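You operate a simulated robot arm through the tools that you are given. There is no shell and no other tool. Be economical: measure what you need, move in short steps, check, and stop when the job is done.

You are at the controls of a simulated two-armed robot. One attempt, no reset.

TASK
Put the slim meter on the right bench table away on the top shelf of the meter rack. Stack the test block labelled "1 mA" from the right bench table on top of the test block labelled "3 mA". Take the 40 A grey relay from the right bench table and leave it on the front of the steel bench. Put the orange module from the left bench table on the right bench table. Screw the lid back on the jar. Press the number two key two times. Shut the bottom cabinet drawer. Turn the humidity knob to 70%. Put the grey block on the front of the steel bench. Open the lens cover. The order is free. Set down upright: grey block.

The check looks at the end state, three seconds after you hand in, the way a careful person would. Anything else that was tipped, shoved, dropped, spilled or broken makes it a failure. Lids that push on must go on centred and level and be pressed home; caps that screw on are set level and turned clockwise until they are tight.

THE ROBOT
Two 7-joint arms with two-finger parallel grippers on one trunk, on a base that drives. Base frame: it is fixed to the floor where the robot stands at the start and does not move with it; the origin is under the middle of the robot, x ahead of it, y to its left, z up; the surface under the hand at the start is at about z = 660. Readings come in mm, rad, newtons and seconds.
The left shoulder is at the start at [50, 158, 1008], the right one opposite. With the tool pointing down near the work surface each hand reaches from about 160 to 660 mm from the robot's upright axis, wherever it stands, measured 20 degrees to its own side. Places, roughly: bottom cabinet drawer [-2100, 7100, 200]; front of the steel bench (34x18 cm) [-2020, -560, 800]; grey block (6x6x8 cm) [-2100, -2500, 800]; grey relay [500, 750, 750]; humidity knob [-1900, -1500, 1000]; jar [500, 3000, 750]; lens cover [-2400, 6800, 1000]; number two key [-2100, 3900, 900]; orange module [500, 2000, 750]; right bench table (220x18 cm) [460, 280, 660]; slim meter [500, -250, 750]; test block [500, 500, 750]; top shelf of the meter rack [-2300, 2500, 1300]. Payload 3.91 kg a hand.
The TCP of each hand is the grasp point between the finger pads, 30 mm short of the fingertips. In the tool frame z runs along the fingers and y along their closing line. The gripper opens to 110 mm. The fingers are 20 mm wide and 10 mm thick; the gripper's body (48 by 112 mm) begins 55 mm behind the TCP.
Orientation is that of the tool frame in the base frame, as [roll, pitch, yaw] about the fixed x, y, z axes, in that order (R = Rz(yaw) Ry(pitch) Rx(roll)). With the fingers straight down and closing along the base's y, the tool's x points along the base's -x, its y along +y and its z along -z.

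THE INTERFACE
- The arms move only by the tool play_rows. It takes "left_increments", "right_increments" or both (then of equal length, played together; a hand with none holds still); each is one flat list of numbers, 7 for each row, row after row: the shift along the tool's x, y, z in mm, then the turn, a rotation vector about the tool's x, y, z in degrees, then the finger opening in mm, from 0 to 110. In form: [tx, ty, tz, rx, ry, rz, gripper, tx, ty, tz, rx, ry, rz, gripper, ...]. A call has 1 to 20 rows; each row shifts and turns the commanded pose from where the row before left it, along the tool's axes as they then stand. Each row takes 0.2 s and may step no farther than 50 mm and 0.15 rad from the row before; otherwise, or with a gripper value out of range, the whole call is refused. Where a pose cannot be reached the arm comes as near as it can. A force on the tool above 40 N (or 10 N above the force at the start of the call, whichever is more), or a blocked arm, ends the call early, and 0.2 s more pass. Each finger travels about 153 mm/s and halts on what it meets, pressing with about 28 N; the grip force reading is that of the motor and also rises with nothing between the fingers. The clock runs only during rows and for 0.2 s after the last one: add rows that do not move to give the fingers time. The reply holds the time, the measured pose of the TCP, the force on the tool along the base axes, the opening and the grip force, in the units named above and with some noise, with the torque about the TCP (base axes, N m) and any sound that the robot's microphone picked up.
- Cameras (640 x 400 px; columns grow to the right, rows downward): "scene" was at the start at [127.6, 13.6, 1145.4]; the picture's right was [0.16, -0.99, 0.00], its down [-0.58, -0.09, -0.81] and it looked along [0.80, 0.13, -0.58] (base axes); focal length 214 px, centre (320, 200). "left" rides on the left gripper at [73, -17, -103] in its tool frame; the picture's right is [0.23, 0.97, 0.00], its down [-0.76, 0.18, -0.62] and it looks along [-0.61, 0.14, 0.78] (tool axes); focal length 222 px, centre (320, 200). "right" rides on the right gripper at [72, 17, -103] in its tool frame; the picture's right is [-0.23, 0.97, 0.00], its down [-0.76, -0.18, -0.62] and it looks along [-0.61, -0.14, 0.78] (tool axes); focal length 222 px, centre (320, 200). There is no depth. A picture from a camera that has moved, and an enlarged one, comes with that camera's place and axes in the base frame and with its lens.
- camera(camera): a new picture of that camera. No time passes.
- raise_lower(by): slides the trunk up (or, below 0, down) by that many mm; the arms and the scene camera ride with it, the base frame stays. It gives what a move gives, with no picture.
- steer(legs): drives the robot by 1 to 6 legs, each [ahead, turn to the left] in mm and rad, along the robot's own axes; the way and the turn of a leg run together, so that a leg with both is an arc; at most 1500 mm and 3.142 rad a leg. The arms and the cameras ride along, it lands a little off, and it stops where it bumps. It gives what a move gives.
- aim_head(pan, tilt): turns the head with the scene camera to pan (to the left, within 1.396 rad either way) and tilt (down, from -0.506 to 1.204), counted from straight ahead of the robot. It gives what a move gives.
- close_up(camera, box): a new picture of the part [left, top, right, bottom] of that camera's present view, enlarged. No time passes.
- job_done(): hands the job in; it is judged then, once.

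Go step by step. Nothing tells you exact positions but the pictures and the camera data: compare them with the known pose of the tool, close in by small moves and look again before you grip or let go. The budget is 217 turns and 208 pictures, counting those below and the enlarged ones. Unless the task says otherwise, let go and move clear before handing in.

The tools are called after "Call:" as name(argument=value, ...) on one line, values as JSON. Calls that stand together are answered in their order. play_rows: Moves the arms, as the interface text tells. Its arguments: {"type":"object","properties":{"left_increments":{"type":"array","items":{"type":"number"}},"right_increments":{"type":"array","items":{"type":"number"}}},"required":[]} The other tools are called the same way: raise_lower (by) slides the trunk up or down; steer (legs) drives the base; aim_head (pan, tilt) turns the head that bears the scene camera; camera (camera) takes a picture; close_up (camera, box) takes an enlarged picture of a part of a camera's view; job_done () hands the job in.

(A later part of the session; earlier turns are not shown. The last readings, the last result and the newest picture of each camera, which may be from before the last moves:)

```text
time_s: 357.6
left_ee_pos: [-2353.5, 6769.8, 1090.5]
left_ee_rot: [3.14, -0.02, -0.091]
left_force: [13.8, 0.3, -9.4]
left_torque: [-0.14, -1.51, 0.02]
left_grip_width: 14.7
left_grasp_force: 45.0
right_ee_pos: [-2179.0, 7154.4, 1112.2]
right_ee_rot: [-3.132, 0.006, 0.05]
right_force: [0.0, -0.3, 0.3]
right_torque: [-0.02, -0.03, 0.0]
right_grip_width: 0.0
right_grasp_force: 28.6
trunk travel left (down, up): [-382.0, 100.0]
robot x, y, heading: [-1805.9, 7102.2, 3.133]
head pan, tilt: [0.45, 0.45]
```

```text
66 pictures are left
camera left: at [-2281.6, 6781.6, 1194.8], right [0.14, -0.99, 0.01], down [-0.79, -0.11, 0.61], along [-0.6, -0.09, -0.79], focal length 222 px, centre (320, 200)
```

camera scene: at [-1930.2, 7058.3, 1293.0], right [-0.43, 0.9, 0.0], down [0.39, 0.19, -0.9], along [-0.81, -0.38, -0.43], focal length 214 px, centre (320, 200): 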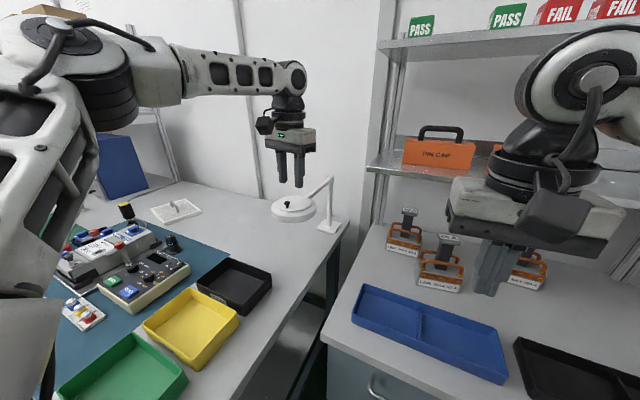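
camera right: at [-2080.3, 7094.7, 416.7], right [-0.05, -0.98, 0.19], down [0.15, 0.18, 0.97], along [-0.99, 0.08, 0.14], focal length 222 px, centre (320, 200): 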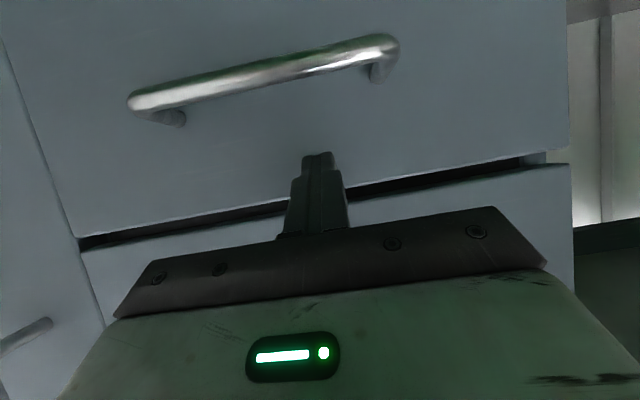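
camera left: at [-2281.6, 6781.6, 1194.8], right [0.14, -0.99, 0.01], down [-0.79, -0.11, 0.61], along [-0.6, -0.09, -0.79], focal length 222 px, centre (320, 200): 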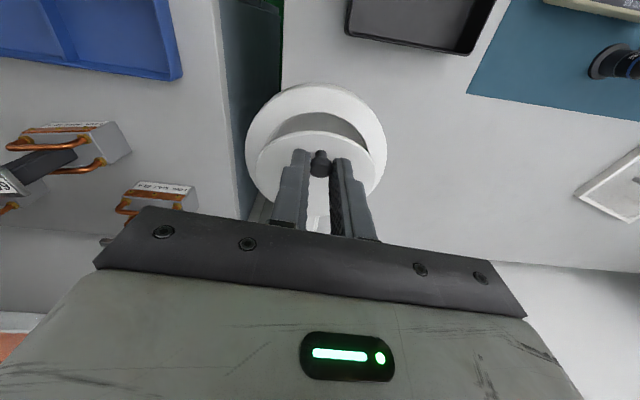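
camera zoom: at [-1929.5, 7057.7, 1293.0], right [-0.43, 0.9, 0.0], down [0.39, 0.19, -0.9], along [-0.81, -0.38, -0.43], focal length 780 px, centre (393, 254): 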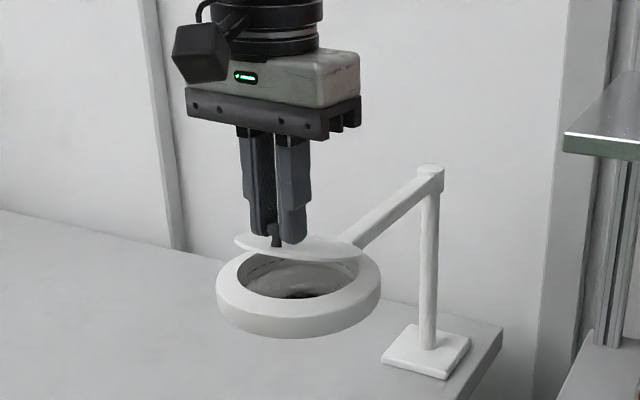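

The lid is lifting about its rear hinge. I continue the arc.

Call:
play_rows(left_increments=[-6.0, 0.6, -8.6, 0, 1, 0, 0, -7.2, 0.7, -7.6, 0, 1, 0, 0, -8.2, 0.8, -6.5, 0, 1, 0, 0, -9.0, 0.9, -5.2, 0, 1, 0, 0, 0, 0, 0, 0, 0, 0, 0])

Call:
close_up(camera="scene", box=[240, 130, 360, 240])

```text
time_s: 358.8
left_ee_pos: [-2370.2, 6768.0, 1110.1]
left_ee_rot: [3.139, -0.08, -0.093]
left_force: [-15.3, 0.9, -16.8]
left_torque: [-0.02, 0.3, -0.07]
left_grip_width: 14.4
left_grasp_force: 44.8
left hand out of reach, approached as far as the arm can: row 3, 4
right_ee_pos: [-2184.2, 7154.5, 1110.0]
right_ee_rot: [-3.133, 0.002, 0.052]
right_force: [0.7, -0.2, -0.1]
right_torque: [-0.01, 0.04, 0.04]
right_grip_width: 0.0
right_grasp_force: 28.1
trunk travel left (down, up): [-382.0, 100.0]
robot x, y, heading: [-1811.7, 7095.9, 3.131]
head pan, tilt: [0.45, 0.45]
```

```text
3.64 times, centred on (300, 185) of scene
camera zoom: at [-1934.2, 7057.5, 1292.3], right [-0.43, 0.9, 0.0], down [0.4, 0.19, -0.9], along [-0.81, -0.38, -0.44], focal length 780 px, centre (393, 254)
```

zoom: 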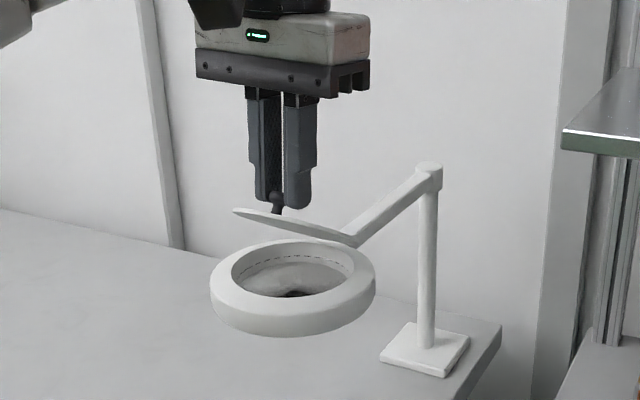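

The arm is at its reach limit, so I let the base supply the backward motion: small drives with small lifts.

Call:
play_rows(left_increments=[0, 0, -4, 0, 0, 0, 0])

Call:
steer(legs=[[14, 0]])

Call:
play_rows(left_increments=[0, 0, -6, 0, 0, 0, 0])

Call:
steer(legs=[[14, 0]])

Call:
close_up(camera="scene", box=[240, 110, 380, 240])

```text
time_s: 359.2
left_ee_pos: [-2369.9, 6768.3, 1110.1]
left_ee_rot: [3.141, -0.087, -0.09]
left_force: [-21.7, 1.8, -29.9]
left_torque: [-0.01, 0.23, -0.09]
left_grip_width: 14.4
left_grasp_force: 44.1
right_ee_pos: [-2184.3, 7153.3, 1108.7]
right_ee_rot: [-3.132, 0.001, 0.053]
right_force: [0.1, 0.0, -0.3]
right_torque: [0.0, -0.01, 0.03]
right_grip_width: 0.1
right_grasp_force: 28.3
trunk travel left (down, up): [-382.0, 100.0]
robot x, y, heading: [-1806.9, 7094.0, 3.131]
head pan, tilt: [0.45, 0.45]
```

```text
time_s: 359.9
left_ee_pos: [-2376.7, 6767.4, 1116.0]
left_ee_rot: [3.14, -0.083, -0.092]
left_force: [11.7, 0.2, -6.0]
left_torque: [-0.1, -1.43, 0.03]
left_grip_width: 14.4
left_grasp_force: 45.5
right_ee_pos: [-2193.4, 7154.8, 1112.4]
right_ee_rot: [-3.132, 0.005, 0.053]
right_force: [0.0, 0.1, -1.4]
right_torque: [-0.02, -0.03, 0.03]
right_grip_width: 0.0
right_grasp_force: 28.4
trunk travel left (down, up): [-382.0, 100.0]
robot x, y, heading: [-1820.8, 7097.6, 3.129]
head pan, tilt: [0.45, 0.45]
```

```text
time_s: 360.4
left_ee_pos: [-2376.0, 6767.3, 1117.5]
left_ee_rot: [3.139, -0.093, -0.092]
left_force: [1.2, 1.6, -19.2]
left_torque: [-0.05, -0.97, -0.17]
left_grip_width: 14.6
left_grasp_force: 45.1
right_ee_pos: [-2196.2, 7154.7, 1110.3]
right_ee_rot: [-3.134, 0.004, 0.052]
right_force: [0.8, -0.5, -0.4]
right_torque: [0.0, -0.02, 0.02]
right_grip_width: 0.1
right_grasp_force: 27.9
trunk travel left (down, up): [-382.0, 100.0]
robot x, y, heading: [-1817.6, 7094.5, 3.133]
head pan, tilt: [0.45, 0.45]
```

```text
time_s: 361.1
left_ee_pos: [-2387.8, 6768.0, 1127.4]
left_ee_rot: [3.141, -0.076, -0.09]
left_force: [9.4, -1.7, 8.9]
left_torque: [-0.04, -0.61, 0.07]
left_grip_width: 14.4
left_grasp_force: 45.3
right_ee_pos: [-2205.6, 7154.8, 1111.4]
right_ee_rot: [-3.133, 0.008, 0.052]
right_force: [-0.8, 0.0, 0.6]
right_torque: [-0.02, -0.01, -0.01]
right_grip_width: 0.0
right_grasp_force: 27.9
trunk travel left (down, up): [-382.0, 100.0]
robot x, y, heading: [-1833.0, 7096.2, 3.132]
head pan, tilt: [0.45, 0.45]
```

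```text
3.08 times, centred on (310, 175) of scene
camera zoom: at [-1955.6, 7059.0, 1293.5], right [-0.43, 0.9, 0.0], down [0.39, 0.19, -0.9], along [-0.82, -0.38, -0.43], focal length 660 px, centre (351, 277)
```

zoom: 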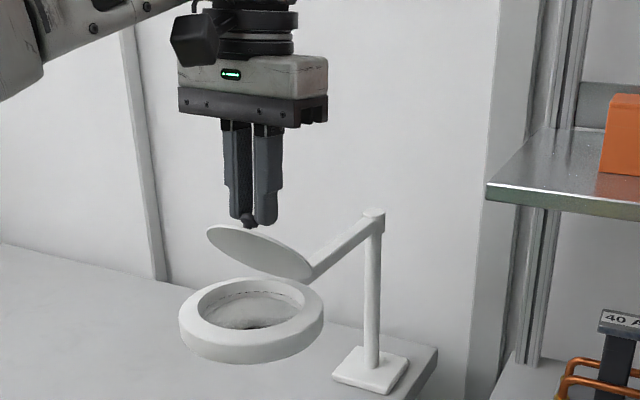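

The lid is at about 60°. Continue.

Call:
steer(legs=[[15, 0]])

Call:
play_rows(left_increments=[0, 0, -3, 0, 0, 0, 0, 0, 0, 0, 0, 0, 0, 0])

Call:
steer(legs=[[15, 0]])

Call:
close_up(camera="scene", box=[240, 110, 380, 240])

```text
time_s: 361.9
left_ee_pos: [-2400.9, 6769.2, 1129.1]
left_ee_rot: [3.138, -0.073, -0.089]
left_force: [9.2, -0.9, 24.5]
left_torque: [-0.04, -0.57, 0.05]
left_grip_width: 14.5
left_grasp_force: 44.8
right_ee_pos: [-2219.1, 7156.3, 1112.5]
right_ee_rot: [-3.134, 0.009, 0.053]
right_force: [-0.3, 0.2, -0.1]
right_torque: [-0.04, -0.01, -0.03]
right_grip_width: 0.2
right_grasp_force: 27.9
trunk travel left (down, up): [-382.0, 100.0]
robot x, y, heading: [-1853.7, 7098.5, 3.13]
head pan, tilt: [0.45, 0.45]
```

```text
time_s: 362.5
left_ee_pos: [-2403.0, 6769.5, 1130.1]
left_ee_rot: [-3.142, -0.079, -0.089]
left_force: [11.5, 0.5, -1.5]
left_torque: [-0.06, -1.16, -0.15]
left_grip_width: 14.5
left_grasp_force: 45.4
right_ee_pos: [-2221.5, 7155.8, 1111.6]
right_ee_rot: [-3.133, 0.007, 0.054]
right_force: [0.0, 0.5, 0.5]
right_torque: [-0.01, 0.01, 0.0]
right_grip_width: 0.0
right_grasp_force: 28.0
trunk travel left (down, up): [-382.0, 100.0]
robot x, y, heading: [-1850.5, 7098.3, 3.134]
head pan, tilt: [0.45, 0.45]
```

```text
time_s: 363.2
left_ee_pos: [-2420.9, 6768.7, 1129.5]
left_ee_rot: [3.141, -0.076, -0.091]
left_force: [0.7, -0.2, -0.5]
left_torque: [0.0, -0.03, 0.0]
left_grip_width: 0.0
left_grasp_force: 37.8
right_ee_pos: [-2239.7, 7155.7, 1110.3]
right_ee_rot: [-3.132, 0.005, 0.051]
right_force: [-0.4, 0.3, -0.9]
right_torque: [-0.01, -0.04, -0.01]
right_grip_width: 0.0
right_grasp_force: 28.1
trunk travel left (down, up): [-382.0, 100.0]
robot x, y, heading: [-1863.8, 7097.0, 3.132]
head pan, tilt: [0.45, 0.45]
```

```text
3.08 times, centred on (310, 175) of scene
camera zoom: at [-1989.1, 7058.8, 1292.8], right [-0.43, 0.9, 0.0], down [0.39, 0.19, -0.9], along [-0.81, -0.38, -0.44], focal length 660 px, centre (351, 277)
```

zoom: 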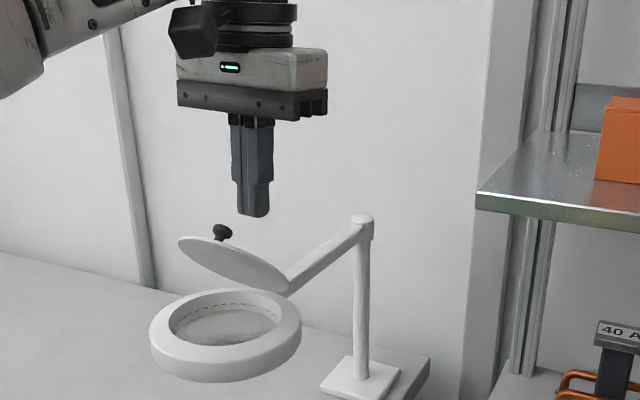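

The knob slipped free, but the lid stays up by itself at about 50°. I move the closed fingers around in front of it and push it over from below.

Call:
play_rows(left_increments=[0, 0, -25, 0, 0, 0, 0, 30, 0, 0, 0, 0, 0, 0, 40, 0, 0, 0, 0, 0, 0, 45, 0, 0, 0, -4, 0, 0, 0, 0, 30, 0, 0, 0, 0, 0, 0, 30, 0, 0, 0, 0, 0, 0, 0, 0, 0, 0, 0])

Call:
close_up(camera="scene", box=[240, 110, 380, 240])

Call:
camera(camera="left")

```text
time_s: 364.9
left_ee_pos: [-2299.1, 6758.3, 1099.4]
left_ee_rot: [-3.141, -0.004, -0.088]
left_force: [-0.9, 0.8, 1.0]
left_torque: [0.01, 0.03, 0.01]
left_grip_width: 0.1
left_grasp_force: 37.9
left hand out of reach, approached as far as the arm can: row 1
right_ee_pos: [-2237.5, 7156.3, 1111.3]
right_ee_rot: [-3.134, 0.007, 0.053]
right_force: [1.0, 0.4, -0.3]
right_torque: [-0.01, -0.03, 0.01]
right_grip_width: 0.0
right_grasp_force: 27.8
trunk travel left (down, up): [-382.0, 100.0]
robot x, y, heading: [-1857.7, 7095.2, 3.135]
head pan, tilt: [0.45, 0.45]
```

```text
3.08 times, centred on (310, 175) of scene
camera zoom: at [-1988.2, 7058.9, 1292.9], right [-0.43, 0.9, 0.0], down [0.39, 0.19, -0.9], along [-0.81, -0.38, -0.44], focal length 660 px, centre (351, 277)
```

zoom: 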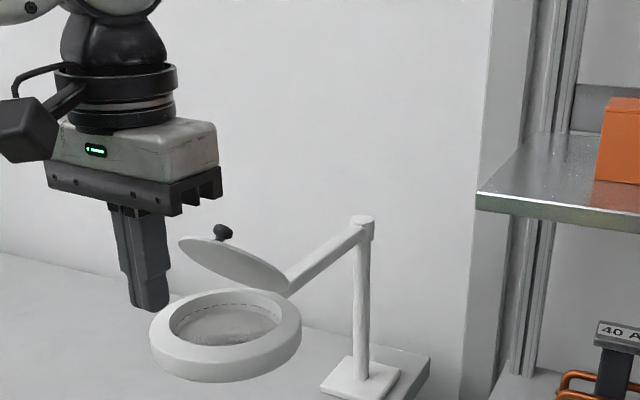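

```text
61 pictures are left
camera left: at [-2226.7, 6768.8, 1202.4], right [0.14, -0.99, 0.0], down [-0.78, -0.11, 0.62], along [-0.61, -0.09, -0.78], focal length 222 px, centre (320, 200)
```

left: 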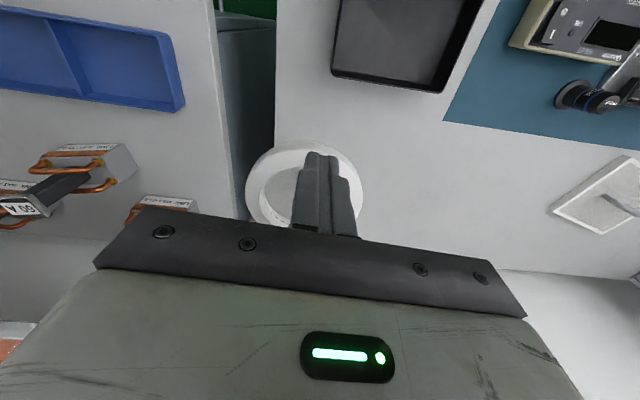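

I centre the fingers (13 mm in y) and push straight back.

Call:
play_rows(left_increments=[0, -13, 0, 0, 0, 0, 0, -12, 1, 0, 0, 0, 0, 0, -12, 1, 0, 0, 0, 0, 0, -12, 1, 0, 0, 0, 0, 0, -10, 0.9, 0, 0, 0, 0, 0, -10, 0.9, 0, 0, 0, 0, 0, -10, 0.9, 0, 0, 0, 0, 0, -10, 0.9, 0, 0, 0, 0, 0, -10, 0.9, 0, 0, 0, 0, 0, 0, 0, 0, 0, 0, 0, 0])

Call:
close_up(camera="scene", box=[240, 110, 380, 240])

```text
time_s: 367.1
left_ee_pos: [-2382.3, 6770.8, 1100.0]
left_ee_rot: [-3.14, -0.002, -0.091]
left_force: [0.3, 0.5, 0.4]
left_torque: [-0.03, 0.02, -0.02]
left_grip_width: 0.0
left_grasp_force: 37.5
right_ee_pos: [-2238.0, 7155.5, 1112.1]
right_ee_rot: [-3.132, 0.004, 0.052]
right_force: [0.0, 0.2, 0.3]
right_torque: [0.0, -0.03, 0.0]
right_grip_width: 0.0
right_grasp_force: 28.3
trunk travel left (down, up): [-382.0, 100.0]
robot x, y, heading: [-1863.8, 7097.9, 3.13]
head pan, tilt: [0.45, 0.45]
```

```text
3.08 times, centred on (310, 175) of scene
camera zoom: at [-1988.2, 7058.8, 1292.9], right [-0.43, 0.9, 0.0], down [0.39, 0.19, -0.9], along [-0.81, -0.38, -0.44], focal length 660 px, centre (351, 277)
```

zoom: 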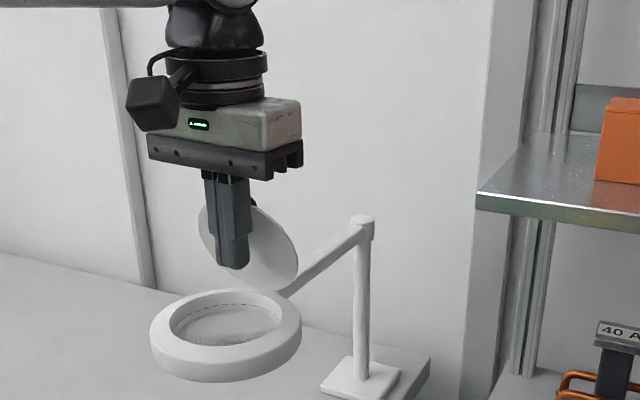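

Working: lid is at about 75–80°. Push further.

Call:
play_rows(left_increments=[-10, 0.9, 0, 0, 0, 0, 0, -10, 0.9, 0, 0, 0, 0, 0, -10, 0.9, 0, 0, 0, 0, 0, -8, 0.7, 0, 0, 0, 0, 0, 0, 0, 0, 0, 0, 0, 0])

Call:
close_up(camera="scene", box=[240, 110, 380, 240])

```text
time_s: 368.2
left_ee_pos: [-2420.2, 6770.7, 1098.1]
left_ee_rot: [-3.141, -0.004, -0.09]
left_force: [-1.1, 0.0, 0.2]
left_torque: [-0.02, -0.01, 0.02]
left_grip_width: 0.0
left_grasp_force: 38.1
right_ee_pos: [-2236.7, 7155.5, 1110.4]
right_ee_rot: [-3.132, 0.006, 0.053]
right_force: [-0.3, 0.2, -0.5]
right_torque: [-0.02, -0.01, 0.01]
right_grip_width: 0.3
right_grasp_force: 28.3
trunk travel left (down, up): [-382.0, 100.0]
robot x, y, heading: [-1866.8, 7100.1, 3.131]
head pan, tilt: [0.45, 0.45]
```

```text
3.08 times, centred on (310, 175) of scene
camera zoom: at [-1988.2, 7058.8, 1292.9], right [-0.43, 0.9, 0.0], down [0.39, 0.19, -0.9], along [-0.81, -0.38, -0.44], focal length 660 px, centre (351, 277)
```

zoom: 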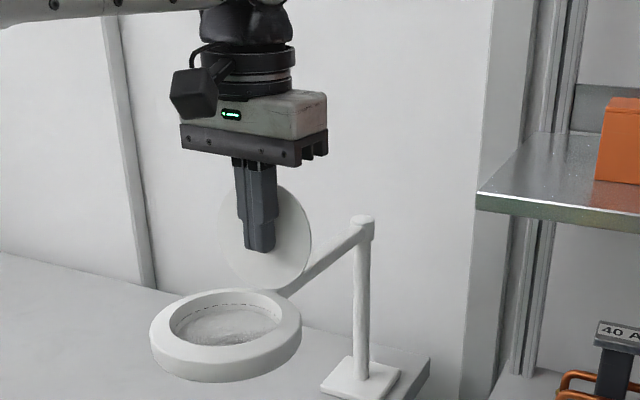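

Past vertical now. A bit more until it meets a stop or about 110°.

Call:
play_rows(left_increments=[-7, 0.6, 0, 0, 0, 0, 0, -6, 0.5, 0, 0, 0, 0, 0, -5, 0.5, 0, 0, 0, 0, 0, 0, 0, 0, 0, 0, 0, 0])

Call:
close_up(camera="scene", box=[240, 110, 380, 240])

```text
time_s: 369.2
left_ee_pos: [-2436.2, 6770.0, 1101.0]
left_ee_rot: [-3.141, -0.009, -0.09]
left_force: [22.1, -0.6, 1.6]
left_torque: [0.03, -0.68, -0.03]
left_grip_width: 0.0
left_grasp_force: 37.6
right_ee_pos: [-2234.2, 7154.7, 1111.8]
right_ee_rot: [-3.132, 0.009, 0.051]
right_force: [0.7, -0.2, 1.1]
right_torque: [-0.01, -0.01, -0.03]
right_grip_width: 0.0
right_grasp_force: 28.5
trunk travel left (down, up): [-382.0, 100.0]
robot x, y, heading: [-1867.9, 7096.0, 3.138]
head pan, tilt: [0.45, 0.45]
```

```text
3.08 times, centred on (310, 175) of scene
camera zoom: at [-1984.9, 7058.8, 1293.3], right [-0.43, 0.9, 0.0], down [0.39, 0.19, -0.9], along [-0.82, -0.38, -0.43], focal length 660 px, centre (351, 277)
```

zoom: 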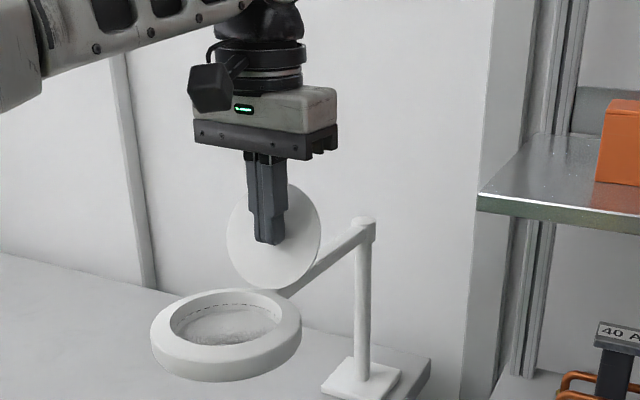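

22 N: the lid is fully open at its stop. I withdraw the hand and back out.

Call:
play_rows(left_increments=[10, 0, 0, 0, 0, 0, 0, 30, 0, 0, 0, 0, 0, 0, 40, 0, -20, 0, 0, 0, 0, 40, -10, -30, 0, 0, 0, 0, 40, -20, -30, 0, 0, 0, 0, 40, -20, 0, 0, 0, 0, 0, 30, -20, 0, 0, 0, 0, 40, 30, -20, 0, 0, 0, 0, 40])

Call:
close_up(camera="scene", box=[240, 110, 380, 240])

Call:
steer(legs=[[-520, 0]])

```text
refused: row 4 steps farther than a row can; nothing moved
```

```text
3.08 times, centred on (310, 175) of scene
camera zoom: at [-1984.9, 7058.8, 1293.3], right [-0.43, 0.9, 0.0], down [0.39, 0.19, -0.9], along [-0.82, -0.38, -0.43], focal length 660 px, centre (351, 277)
```

zoom: 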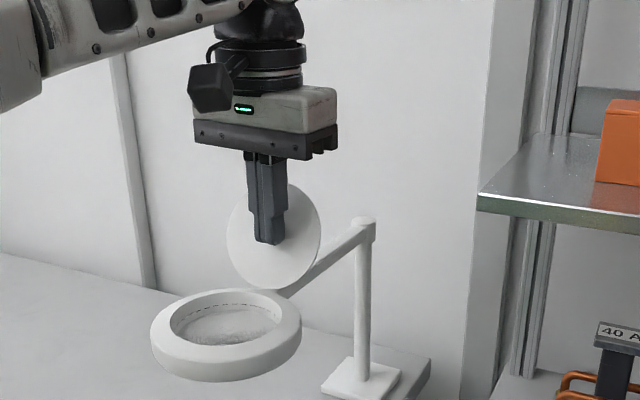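

```text
time_s: 372.3
left_ee_pos: [-1913.2, 6766.4, 1099.1]
left_ee_rot: [3.141, -0.003, -0.091]
left_force: [0.1, -0.1, -0.2]
left_torque: [0.03, 0.02, -0.02]
left_grip_width: 0.3
left_grasp_force: 37.0
right_ee_pos: [-1712.1, 7149.8, 1111.4]
right_ee_rot: [-3.133, 0.005, 0.052]
right_force: [0.7, -0.1, -0.6]
right_torque: [-0.02, -0.01, 0.0]
right_grip_width: 0.3
right_grasp_force: 28.5
trunk travel left (down, up): [-382.0, 100.0]
robot x, y, heading: [-1338.8, 7091.4, 3.13]
head pan, tilt: [0.45, 0.45]
```

The backward drive withdrew the hand cleanly. I verify the lens cover, tuck the left hand, and lower the trunk.

Call:
play_rows(left_increments=[35, -15, 0, 0, 0, 0, 20, 40, -20, 0, 0, 0, 0, 40, 40, -20, 0, 0, 0, 0, 60, 40, -20, 0, 0, 0, 0, 80, 40, -15, 0, 0, 0, 0, 100, 40, -15, 0, 0, 0, 0, 110, 30, -10, 0, 0, 0, 0, 110, 0, 0, 0, 0, 0, 0, 110])

Call:
raise_lower(by=-132)

Call:
camera(camera="scene")

```text
time_s: 374.1
left_ee_pos: [-1640.2, 6854.9, 1098.4]
left_ee_rot: [-3.142, -0.003, -0.091]
left_force: [-0.1, 0.6, -0.7]
left_torque: [-0.01, 0.01, 0.0]
left_grip_width: 110.2
left_grasp_force: 0.1
right_ee_pos: [-1712.4, 7150.4, 1110.3]
right_ee_rot: [-3.134, 0.004, 0.051]
right_force: [0.1, 0.9, 1.0]
right_torque: [-0.01, 0.02, 0.03]
right_grip_width: 0.1
right_grasp_force: 28.4
trunk travel left (down, up): [-382.0, 100.0]
robot x, y, heading: [-1339.0, 7095.2, 3.13]
head pan, tilt: [0.45, 0.45]
```

```text
time_s: 375.7
left_ee_pos: [-1641.5, 6855.2, 965.9]
left_ee_rot: [3.141, -0.003, -0.092]
left_force: [-0.2, 0.1, -0.7]
left_torque: [-0.01, 0.03, -0.01]
left_grip_width: 110.0
left_grasp_force: 0.0
right_ee_pos: [-1712.4, 7149.7, 979.9]
right_ee_rot: [-3.134, 0.006, 0.052]
right_force: [-0.5, 0.3, -0.7]
right_torque: [0.02, 0.01, 0.0]
right_grip_width: 0.0
right_grasp_force: 27.7
trunk travel left (down, up): [-250.0, 232.0]
robot x, y, heading: [-1341.6, 7093.1, 3.134]
head pan, tilt: [0.45, 0.45]
```

```text
56 pictures are left
camera scene: at [-1462.3, 7053.5, 1161.0], right [-0.43, 0.9, 0.0], down [0.39, 0.19, -0.9], along [-0.81, -0.38, -0.44], focal length 214 px, centre (320, 200)
```

scene: 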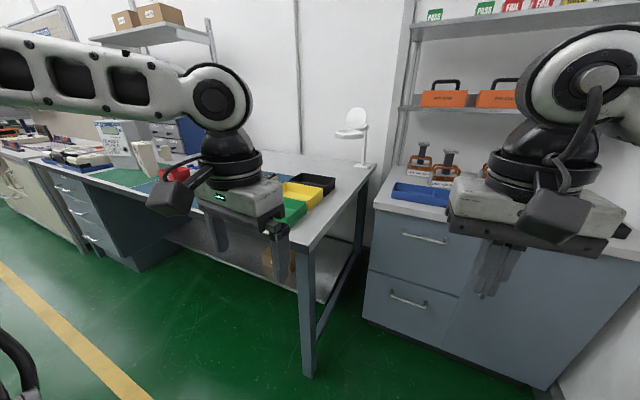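

The lens cover is open and the drawer shut. Next I drive back to the left bench table toward the jar.

Call:
steer(legs=[[-450, 0], [0, 1.58], [1400, 0], [1400, 0], [1400, 0], [0, 1.5708]])

Call:
aim_head(pan=0, tilt=0.45)

Call:
camera(camera="scene")

```text
time_s: 405.8
left_ee_pos: [-626.5, 3104.7, 965.5]
left_ee_rot: [-3.141, -0.004, 3.045]
left_force: [0.3, -0.5, -0.3]
left_torque: [0.0, -0.01, 0.02]
left_grip_width: 110.1
left_grasp_force: 0.1
right_ee_pos: [-558.2, 2808.3, 978.6]
right_ee_rot: [-3.134, 0.006, -3.096]
right_force: [0.5, -0.3, 0.7]
right_torque: [-0.04, 0.02, 0.0]
right_grip_width: 0.0
right_grasp_force: 28.5
trunk travel left (down, up): [-250.0, 232.0]
robot x, y, heading: [-933.1, 2866.4, -0.018]
head pan, tilt: [0.45, 0.45]
```

```text
time_s: 406.7
left_ee_pos: [-625.6, 3104.5, 966.2]
left_ee_rot: [3.141, -0.004, 3.044]
left_force: [0.2, -0.1, -0.8]
left_torque: [0.01, 0.02, 0.01]
left_grip_width: 109.7
left_grasp_force: 0.0
right_ee_pos: [-557.0, 2809.7, 978.3]
right_ee_rot: [-3.133, 0.006, -3.099]
right_force: [0.6, 0.6, 0.7]
right_torque: [0.01, 0.01, 0.01]
right_grip_width: 0.1
right_grasp_force: 27.9
trunk travel left (down, up): [-250.0, 232.0]
robot x, y, heading: [-930.5, 2869.4, -0.024]
head pan, tilt: [0.0, 0.45]
```

```text
55 pictures are left
camera scene: at [-796.0, 2866.9, 1160.9], right [-0.02, -1.0, 0.0], down [-0.44, 0.01, -0.9], along [0.9, -0.02, -0.44], focal length 214 px, centre (320, 200)
```

scene: 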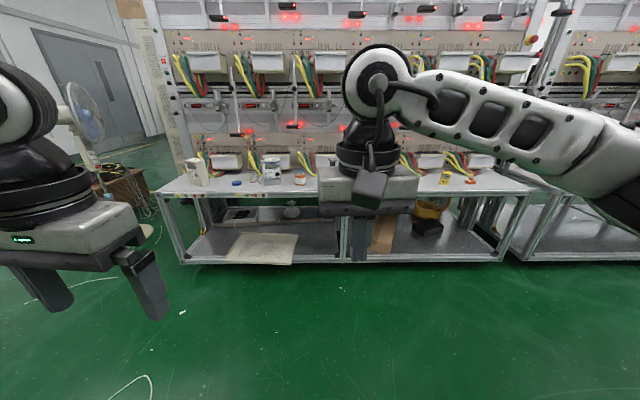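

I see several items on the left bench table. I zoom in.

Call:
close_up(camera="scene", box=[170, 140, 330, 210])

Call:
close_up(camera="scene", box=[400, 150, 520, 210])

```text
4.00 times, centred on (250, 175) of scene
camera zoom: at [-796.0, 2866.9, 1160.9], right [-0.02, -1.0, 0.0], down [-0.44, 0.01, -0.9], along [0.9, -0.02, -0.44], focal length 858 px, centre (600, 300)
```

zoom: 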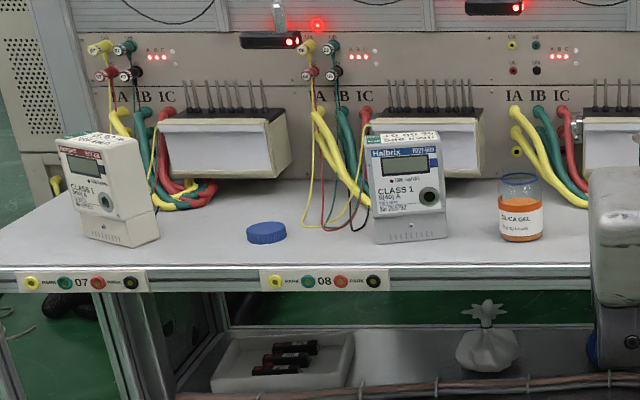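

```text
5.33 times, centred on (460, 180) of scene
camera zoom: at [-796.0, 2866.9, 1160.9], right [-0.02, -1.0, 0.0], down [-0.44, 0.01, -0.9], along [0.9, -0.02, -0.44], focal length 1144 px, centre (-427, 307)
```

zoom: 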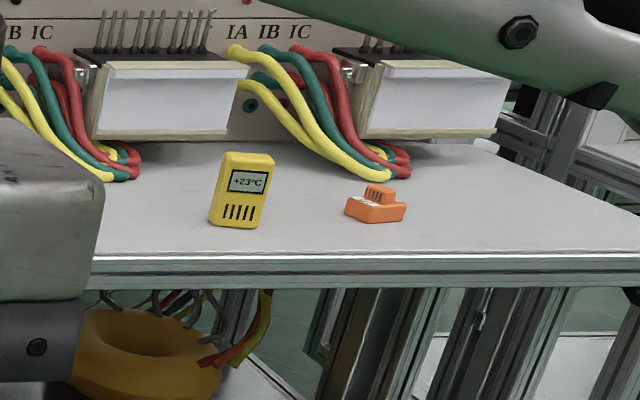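

The jar (silica gel) is near (451, 2963) and its blue lid near (460, 3360), lying on the table. I drive up to the bench.

Call:
steer(legs=[[0, 0.08], [915, 0], [0, -0.056]])

Call:
aim_head(pan=0.35, tilt=0.65)

Call:
camera(camera="scene")

```text
time_s: 412.4
left_ee_pos: [277.8, 3166.5, 967.0]
left_ee_rot: [-3.141, -0.003, 3.064]
left_force: [0.2, 0.4, 0.4]
left_torque: [0.0, 0.01, -0.01]
left_grip_width: 109.8
left_grasp_force: 0.1
right_ee_pos: [352.3, 2874.3, 978.3]
right_ee_rot: [-3.133, 0.005, -3.078]
right_force: [-0.1, -0.3, 0.3]
right_torque: [0.0, 0.03, 0.01]
right_grip_width: 0.2
right_grasp_force: 27.8
trunk travel left (down, up): [-250.0, 232.0]
robot x, y, heading: [-21.2, 2927.3, 0.009]
head pan, tilt: [0.0, 0.45]
```

```text
time_s: 413.2
left_ee_pos: [276.8, 3167.9, 966.1]
left_ee_rot: [-3.14, -0.003, 3.067]
left_force: [0.2, 0.1, -0.9]
left_torque: [0.03, 0.0, 0.02]
left_grip_width: 109.9
left_grasp_force: 0.1
right_ee_pos: [352.9, 2872.8, 980.3]
right_ee_rot: [-3.134, 0.004, -3.078]
right_force: [0.0, -0.3, -0.2]
right_torque: [-0.01, 0.0, -0.01]
right_grip_width: 0.1
right_grasp_force: 28.1
trunk travel left (down, up): [-250.0, 232.0]
robot x, y, heading: [-22.4, 2926.5, 0.008]
head pan, tilt: [0.351, 0.649]
```

```text
52 pictures are left
camera scene: at [101.9, 2955.8, 1143.1], right [0.35, -0.94, 0.0], down [-0.57, -0.21, -0.8], along [0.75, 0.28, -0.6], focal length 214 px, centre (320, 200)
```

scene: 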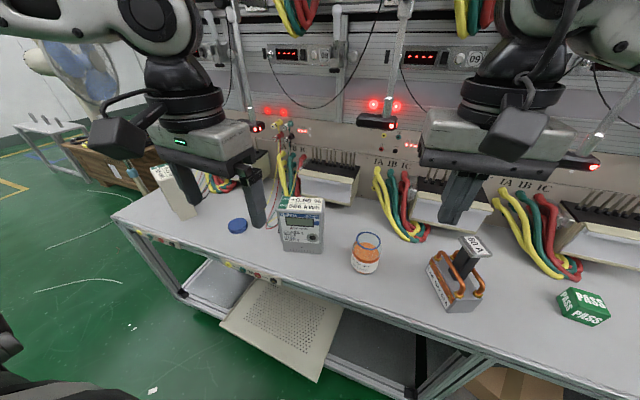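

The lid is at about (472, 3376), a bit far. I shift the base 130 mm along the bench.

Call:
steer(legs=[[-200, 0], [0, 1.5708], [130, 0], [0, -1.5708], [220, 0]])

Call:
play_rows(left_increments=[-25, 15, 15, 0, 0, 0, 110, -30, 18, 20, 0, 0, 0, 110, -30, 18, 20, 0, 0, 0, 110, -30, 18, 20, 0, 0, 0, 110, -20, 10, 25, 0, 0, 0, 110, 0, 0, 25, 0, 0, 0, 110, 0, 0, 0, 0, 0, 0, 110])

Call:
camera(camera="left")

```text
time_s: 424.6
left_ee_pos: [280.6, 3324.3, 965.6]
left_ee_rot: [3.141, -0.002, 3.119]
left_force: [-0.9, 0.0, -0.2]
left_torque: [-0.01, 0.0, 0.01]
left_grip_width: 110.1
left_grasp_force: 0.1
right_ee_pos: [369.8, 3034.2, 978.5]
right_ee_rot: [-3.134, 0.007, -3.022]
right_force: [-0.2, 0.2, 0.1]
right_torque: [-0.01, -0.01, 0.0]
right_grip_width: 0.0
right_grasp_force: 27.7
trunk travel left (down, up): [-250.0, 232.0]
robot x, y, heading: [-6.9, 3067.1, 0.057]
head pan, tilt: [0.351, 0.649]
```

```text
time_s: 426.2
left_ee_pos: [417.2, 3400.4, 839.2]
left_ee_rot: [3.141, -0.003, 3.119]
left_force: [0.1, 0.4, 0.1]
left_torque: [0.0, 0.0, 0.01]
left_grip_width: 110.2
left_grasp_force: 0.1
right_ee_pos: [368.8, 3035.1, 978.8]
right_ee_rot: [-3.132, 0.005, -3.023]
right_force: [-0.2, -0.3, 0.0]
right_torque: [0.02, -0.02, 0.0]
right_grip_width: 0.1
right_grasp_force: 27.8
trunk travel left (down, up): [-250.0, 232.0]
robot x, y, heading: [-5.0, 3065.7, 0.056]
head pan, tilt: [0.351, 0.649]
```

```text
51 pictures are left
camera left: at [343.4, 3386.5, 943.0], right [-0.2, 0.98, 0.0], down [0.77, 0.16, 0.62], along [0.61, 0.13, -0.78], focal length 222 px, centre (320, 200)
```

left: 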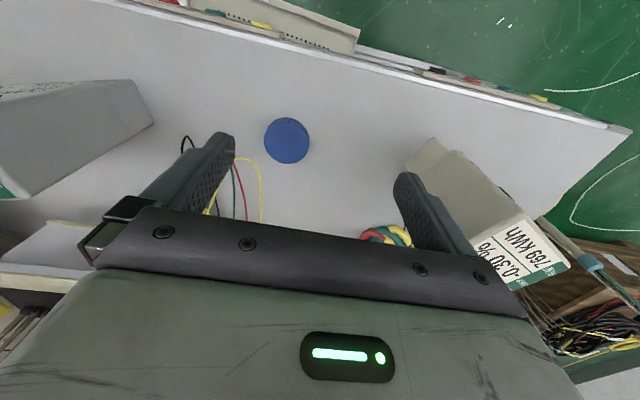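

The lid is at about (463, 3370), about 57 mm across. I move over it and partway down.

Call:
play_rows(left_increments=[-23, -14.5, 10, 0, 0, 0, 100, -23.5, -14.5, 20, 0, 0, 0, 90, 0, 0, 25, 0, 0, 0, 90, 0, 0, 25, 0, 0, 0, 90, 0, 0, 0, 0, 0, 0, 90])

Call:
camera(camera="left")

```text
time_s: 427.4
left_ee_pos: [462.0, 3369.7, 761.6]
left_ee_rot: [-3.141, -0.002, 3.119]
left_force: [-0.8, -0.1, -0.1]
left_torque: [-0.01, 0.0, -0.02]
left_grip_width: 90.0
left_grasp_force: 0.1
right_ee_pos: [369.2, 3034.4, 979.1]
right_ee_rot: [-3.133, 0.004, -3.023]
right_force: [-0.4, 0.0, -0.2]
right_torque: [-0.01, -0.01, 0.02]
right_grip_width: 0.0
right_grasp_force: 27.6
trunk travel left (down, up): [-250.0, 232.0]
robot x, y, heading: [-5.4, 3065.8, 0.056]
head pan, tilt: [0.351, 0.649]
```

```text
50 pictures are left
camera left: at [388.3, 3354.7, 863.0], right [-0.21, 0.98, 0.0], down [0.77, 0.16, 0.62], along [0.61, 0.13, -0.78], focal length 222 px, centre (320, 200)
```

left: 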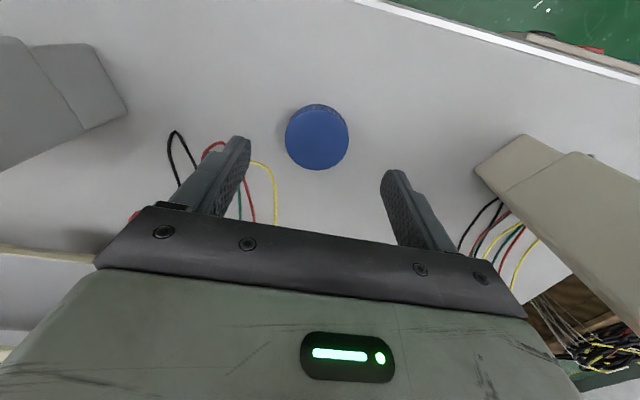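

Aligned within 4 mm. I descend and grip the lid.

Call:
play_rows(left_increments=[-3, -2.5, 20, 0, 0, 0, 90, 0, 0, 20, 0, 0, 0, 90, 0, 0, 17, 0, 0, 0, 90, 0, 0, 9, 0, 0, 0, 90, 0, 0, 0, 0, 0, 0, 90, 0, 0, 0, 0, 0, 0, 70, 0, 0, 0, 0, 0, 0, 60, 0, 0, 0, 0, 0, 0, 0, 0, 0, 0, 0, 0, 0, 0, 0, 0, 0, 0, 0, 0, 0, 0, 0, -3, 0, 0, 0, 0, 0, 0, -5, 0, 0, 0, 0, 0, 0, -10, 0, 0, 0, 0, 0, 0, -20, 0, 0, 0, 0])

Call:
camera(camera="left")

```text
time_s: 430.4
left_ee_pos: [452.6, 3372.7, 742.4]
left_ee_rot: [-3.142, -0.004, 3.12]
left_force: [-0.3, -0.6, -0.4]
left_torque: [0.03, 0.01, 0.03]
left_grip_width: 0.0
left_grasp_force: 28.4
left hand out of reach, approached as far as the arm can: row 3, 4
right_ee_pos: [370.0, 3035.0, 978.6]
right_ee_rot: [-3.131, 0.006, -3.023]
right_force: [0.1, 0.6, 0.3]
right_torque: [0.0, 0.02, -0.01]
right_grip_width: 0.0
right_grasp_force: 27.8
trunk travel left (down, up): [-250.0, 232.0]
robot x, y, heading: [-9.6, 3067.3, 0.054]
head pan, tilt: [0.351, 0.649]
```

```text
49 pictures are left
camera left: at [378.6, 3358.1, 845.3], right [-0.21, 0.98, 0.0], down [0.77, 0.16, 0.62], along [0.61, 0.13, -0.78], focal length 222 px, centre (320, 200)
```

left: 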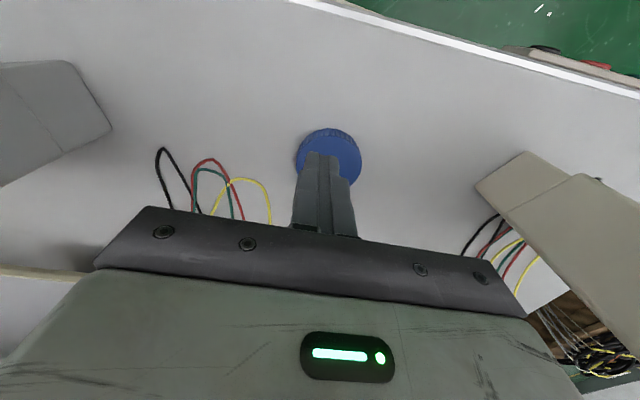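

The arm ran out of downward reach. I raise, open, and lower the trunk 130 mm, then look again.

Call:
play_rows(left_increments=[0, 0, -40, 0, 0, 0, 30, 0, 0, -40, 0, 0, 0, 60, 0, 0, -40, 0, 0, 0, 90, 0, 0, -30, 0, 0, 0, 90])

Call:
raise_lower(by=-130)

Call:
camera(camera="left")

```text
time_s: 431.4
left_ee_pos: [453.6, 3370.0, 895.5]
left_ee_rot: [-3.14, -0.004, 3.119]
left_force: [0.2, 0.5, 0.3]
left_torque: [-0.03, -0.01, -0.01]
left_grip_width: 90.0
left_grasp_force: 0.0
right_ee_pos: [369.3, 3034.8, 979.7]
right_ee_rot: [-3.133, 0.005, -3.023]
right_force: [0.0, 0.5, -0.4]
right_torque: [0.02, -0.01, -0.04]
right_grip_width: 0.0
right_grasp_force: 27.5
trunk travel left (down, up): [-250.0, 232.0]
robot x, y, heading: [-7.5, 3063.9, 0.058]
head pan, tilt: [0.351, 0.649]
```

```text
time_s: 433.0
left_ee_pos: [453.6, 3373.1, 766.0]
left_ee_rot: [3.142, -0.003, 3.119]
left_force: [0.1, 0.2, -0.7]
left_torque: [-0.03, -0.01, 0.02]
left_grip_width: 90.0
left_grasp_force: 0.1
right_ee_pos: [369.0, 3034.8, 849.4]
right_ee_rot: [-3.134, 0.004, -3.023]
right_force: [0.1, 0.0, -0.5]
right_torque: [0.0, 0.01, -0.01]
right_grip_width: 0.0
right_grasp_force: 28.0
trunk travel left (down, up): [-120.0, 362.0]
robot x, y, heading: [-6.3, 3068.8, 0.061]
head pan, tilt: [0.351, 0.649]
```

```text
48 pictures are left
camera left: at [380.2, 3356.1, 868.2], right [-0.2, 0.98, 0.0], down [0.77, 0.16, 0.62], along [0.61, 0.13, -0.78], focal length 222 px, centre (320, 200)
```

left: 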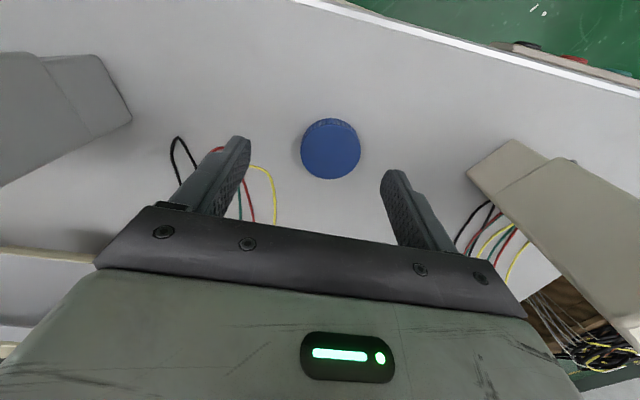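

The lid was nudged to about (469, 3385). I realign and descend, checking before closing.

Call:
play_rows(left_increments=[-14.7, 11.8, 15, 0, 0, 0, 90, 0, 0, 20, 0, 0, 0, 90, 0, 0, 20, 0, 0, 0, 90, 0, 0, 16, 0, 0, 0, 90, 0, 0, 0, 0, 0, 0, 90])

Call:
camera(camera="left")

```text
time_s: 434.2
left_ee_pos: [465.7, 3384.0, 694.7]
left_ee_rot: [-3.141, -0.003, 3.119]
left_force: [0.0, -0.7, -0.1]
left_torque: [-0.01, 0.03, 0.01]
left_grip_width: 90.1
left_grasp_force: 0.1
right_ee_pos: [370.2, 3034.3, 849.9]
right_ee_rot: [-3.133, 0.005, -3.021]
right_force: [-0.1, 0.2, -0.4]
right_torque: [-0.01, -0.03, 0.02]
right_grip_width: 0.2
right_grasp_force: 27.1
trunk travel left (down, up): [-120.0, 362.0]
robot x, y, heading: [-8.9, 3069.2, 0.054]
head pan, tilt: [0.351, 0.649]
```

```text
47 pictures are left
camera left: at [393.6, 3367.9, 796.1], right [-0.21, 0.98, 0.0], down [0.77, 0.16, 0.62], along [0.61, 0.13, -0.78], focal length 222 px, centre (320, 200)
```

left: 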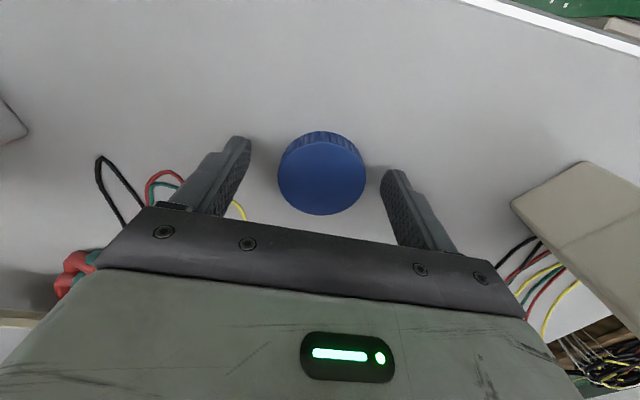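

Centred. I close on the lid and lift slowly.

Call:
play_rows(left_increments=[-1.5, 1, 0, 0, 0, 0, 75, 0, 0, 0, 0, 0, 0, 63, 0, 0, 0, 0, 0, 0, 0, 0, 0, 0, 0, 0, 0, 0, 0, 0, 0, 0, 0, 0, 0, 0, 0, -3, 0, 0, 0, 0, 0, 0, -5, 0, 0, 0, 0, 0, 0, -10, 0, 0, 0, 0, 0, 0, -15, 0, 0, 0, 0, 0, 0, -25, 0, 0, 0, 0, 0, 0, -30, 0, 0, 0, 0, 0, 0, -30, 0, 0, 0, 0, 0, 0, -30, 0, 0, 0, 0, 15, -5, -20, 0, 0, 0, 0, 0, 0, 0, 0, 0, 0, 0])

Call:
camera(camera="left")

```text
time_s: 437.4
left_ee_pos: [453.9, 3378.6, 862.9]
left_ee_rot: [3.141, -0.002, 3.119]
left_force: [-0.5, 0.7, 0.5]
left_torque: [0.01, 0.0, -0.03]
left_grip_width: 55.1
left_grasp_force: 27.9
right_ee_pos: [368.5, 3034.8, 848.9]
right_ee_rot: [-3.132, 0.003, -3.022]
right_force: [0.2, -1.1, -0.4]
right_torque: [-0.02, -0.02, -0.02]
right_grip_width: 0.1
right_grasp_force: 27.9
trunk travel left (down, up): [-120.0, 362.0]
robot x, y, heading: [-6.6, 3068.5, 0.057]
head pan, tilt: [0.351, 0.649]
```

```text
46 pictures are left
camera left: at [381.6, 3362.9, 966.4], right [-0.21, 0.98, 0.0], down [0.77, 0.16, 0.62], along [0.61, 0.13, -0.78], focal length 222 px, centre (320, 200)
```

left: 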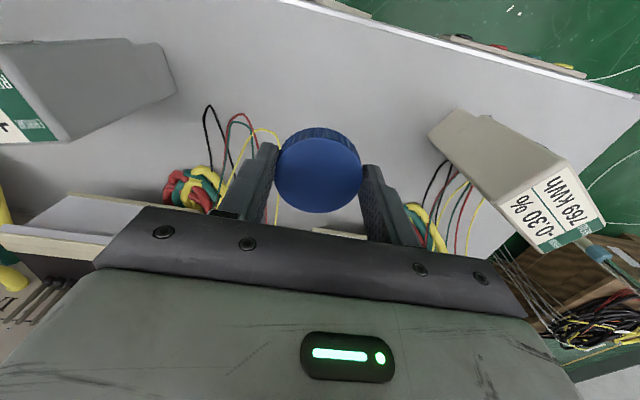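

The lid is held (55 mm). I raise the trunk, tuck in, and shift the base so the jar sits in front of the left hand.

Call:
play_rows(left_increments=[30, -10, 0, 0, 0, 0, 0, 40, -10, 0, 0, 0, 0, 0, 40, -10, 0, 0, 0, 0, 0, 40, -10, 0, 0, 0, 0, 0])

Call:
raise_lower(by=130)

Call:
steer(legs=[[-200, 0], [0, -1.628], [250, 0], [0, 1.5708], [205, 0]])

Call:
aim_head(pan=0.3, tilt=0.7)

Call:
camera(camera="scene")

Call:
camera(camera="left")

```text
time_s: 438.4
left_ee_pos: [303.1, 3341.0, 861.8]
left_ee_rot: [-3.142, -0.002, 3.117]
left_force: [-0.7, 0.2, 0.1]
left_torque: [0.0, 0.01, 0.05]
left_grip_width: 55.0
left_grasp_force: 28.3
right_ee_pos: [368.8, 3035.1, 848.8]
right_ee_rot: [-3.133, 0.006, -3.023]
right_force: [-0.6, 0.2, -0.4]
right_torque: [-0.01, 0.01, -0.02]
right_grip_width: 0.0
right_grasp_force: 27.9
trunk travel left (down, up): [-120.0, 362.0]
robot x, y, heading: [-1.3, 3062.4, 0.056]
head pan, tilt: [0.351, 0.649]
```

```text
time_s: 439.9
left_ee_pos: [304.0, 3341.8, 992.3]
left_ee_rot: [3.141, -0.005, 3.118]
left_force: [0.4, -1.2, -1.3]
left_torque: [0.02, -0.02, 0.03]
left_grip_width: 55.1
left_grasp_force: 28.1
right_ee_pos: [370.0, 3035.6, 977.3]
right_ee_rot: [-3.133, 0.005, -3.022]
right_force: [1.1, 0.3, -0.4]
right_torque: [0.02, 0.0, 0.02]
right_grip_width: 0.0
right_grasp_force: 28.4
trunk travel left (down, up): [-250.0, 232.0]
robot x, y, heading: [-6.9, 3065.7, 0.06]
head pan, tilt: [0.351, 0.649]
```

```text
time_s: 451.9
left_ee_pos: [329.7, 3059.4, 991.7]
left_ee_rot: [3.141, -0.003, 3.055]
left_force: [0.4, -0.5, 0.0]
left_torque: [-0.02, 0.01, -0.03]
left_grip_width: 54.8
left_grasp_force: 27.9
right_ee_pos: [375.0, 2747.5, 977.8]
right_ee_rot: [-3.132, 0.005, -3.087]
right_force: [0.9, -0.2, 0.9]
right_torque: [0.02, -0.03, 0.0]
right_grip_width: 0.0
right_grasp_force: 28.0
trunk travel left (down, up): [-250.0, 232.0]
robot x, y, heading: [4.2, 2802.8, -0.012]
head pan, tilt: [0.351, 0.649]
```

```text
time_s: 452.5
left_ee_pos: [329.4, 3058.6, 991.8]
left_ee_rot: [3.141, -0.005, 3.056]
left_force: [0.1, -0.2, 0.2]
left_torque: [0.09, -0.03, 0.04]
left_grip_width: 55.1
left_grasp_force: 28.1
right_ee_pos: [375.5, 2747.2, 978.3]
right_ee_rot: [-3.132, 0.005, -3.085]
right_force: [0.1, 0.5, 0.3]
right_torque: [-0.01, -0.01, 0.03]
right_grip_width: 0.0
right_grasp_force: 27.8
trunk travel left (down, up): [-250.0, 232.0]
robot x, y, heading: [3.4, 2799.4, -0.011]
head pan, tilt: [0.3, 0.7]
```

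```text
45 pictures are left
camera scene: at [124.8, 2827.7, 1138.8], right [0.29, -0.96, 0.0], down [-0.62, -0.19, -0.77], along [0.73, 0.22, -0.64], focal length 214 px, centre (320, 200)
```

scene: 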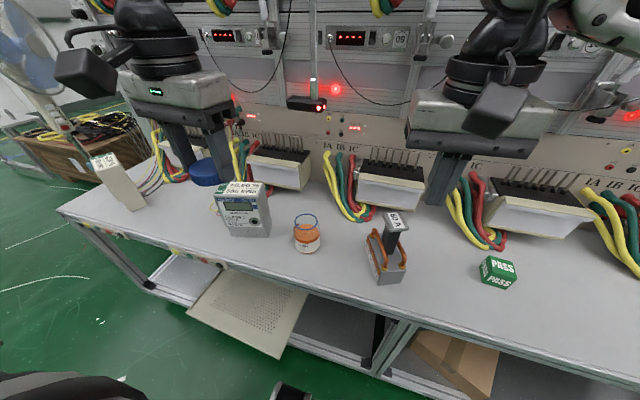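

```text
44 pictures are left
camera left: at [255.6, 3048.1, 1094.8], right [-0.14, 0.99, 0.0], down [0.78, 0.11, 0.62], along [0.61, 0.09, -0.78], focal length 222 px, centre (320, 200)
```

left: 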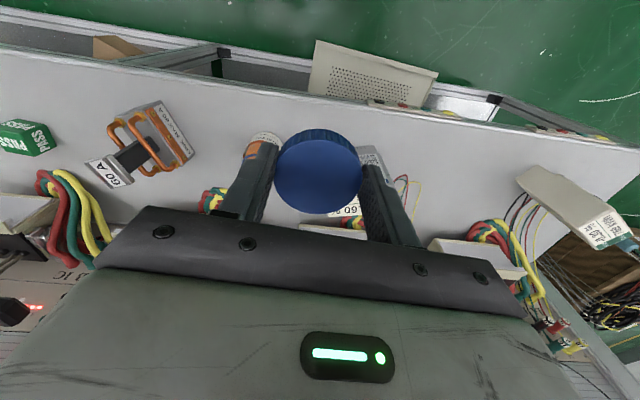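

I measure the jar's rim with scene and right cameras.

Call:
close_up(camera="scene", box=[270, 195, 350, 265])

Call:
camera(camera="right")

```text
5.71 times, centred on (310, 230) of scene
camera zoom: at [124.8, 2827.7, 1138.8], right [0.29, -0.96, 0.0], down [-0.62, -0.19, -0.77], along [0.73, 0.22, -0.64], focal length 1226 px, centre (377, 29)
```

zoom: 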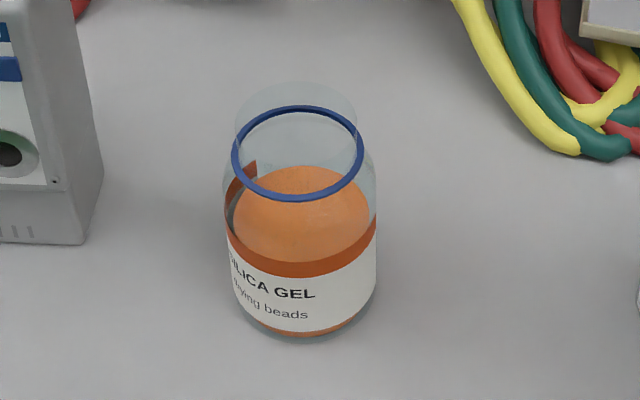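

```text
42 pictures are left
camera right: at [301.5, 2762.3, 1081.7], right [0.17, 0.98, -0.01], down [0.77, -0.13, 0.63], along [0.62, -0.11, -0.78], focal length 222 px, centre (320, 200)
```

right: 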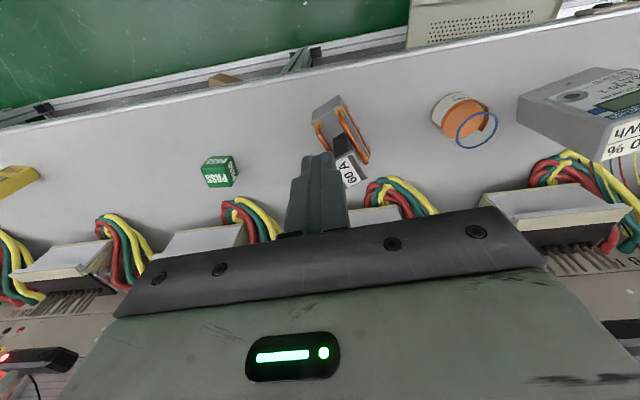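

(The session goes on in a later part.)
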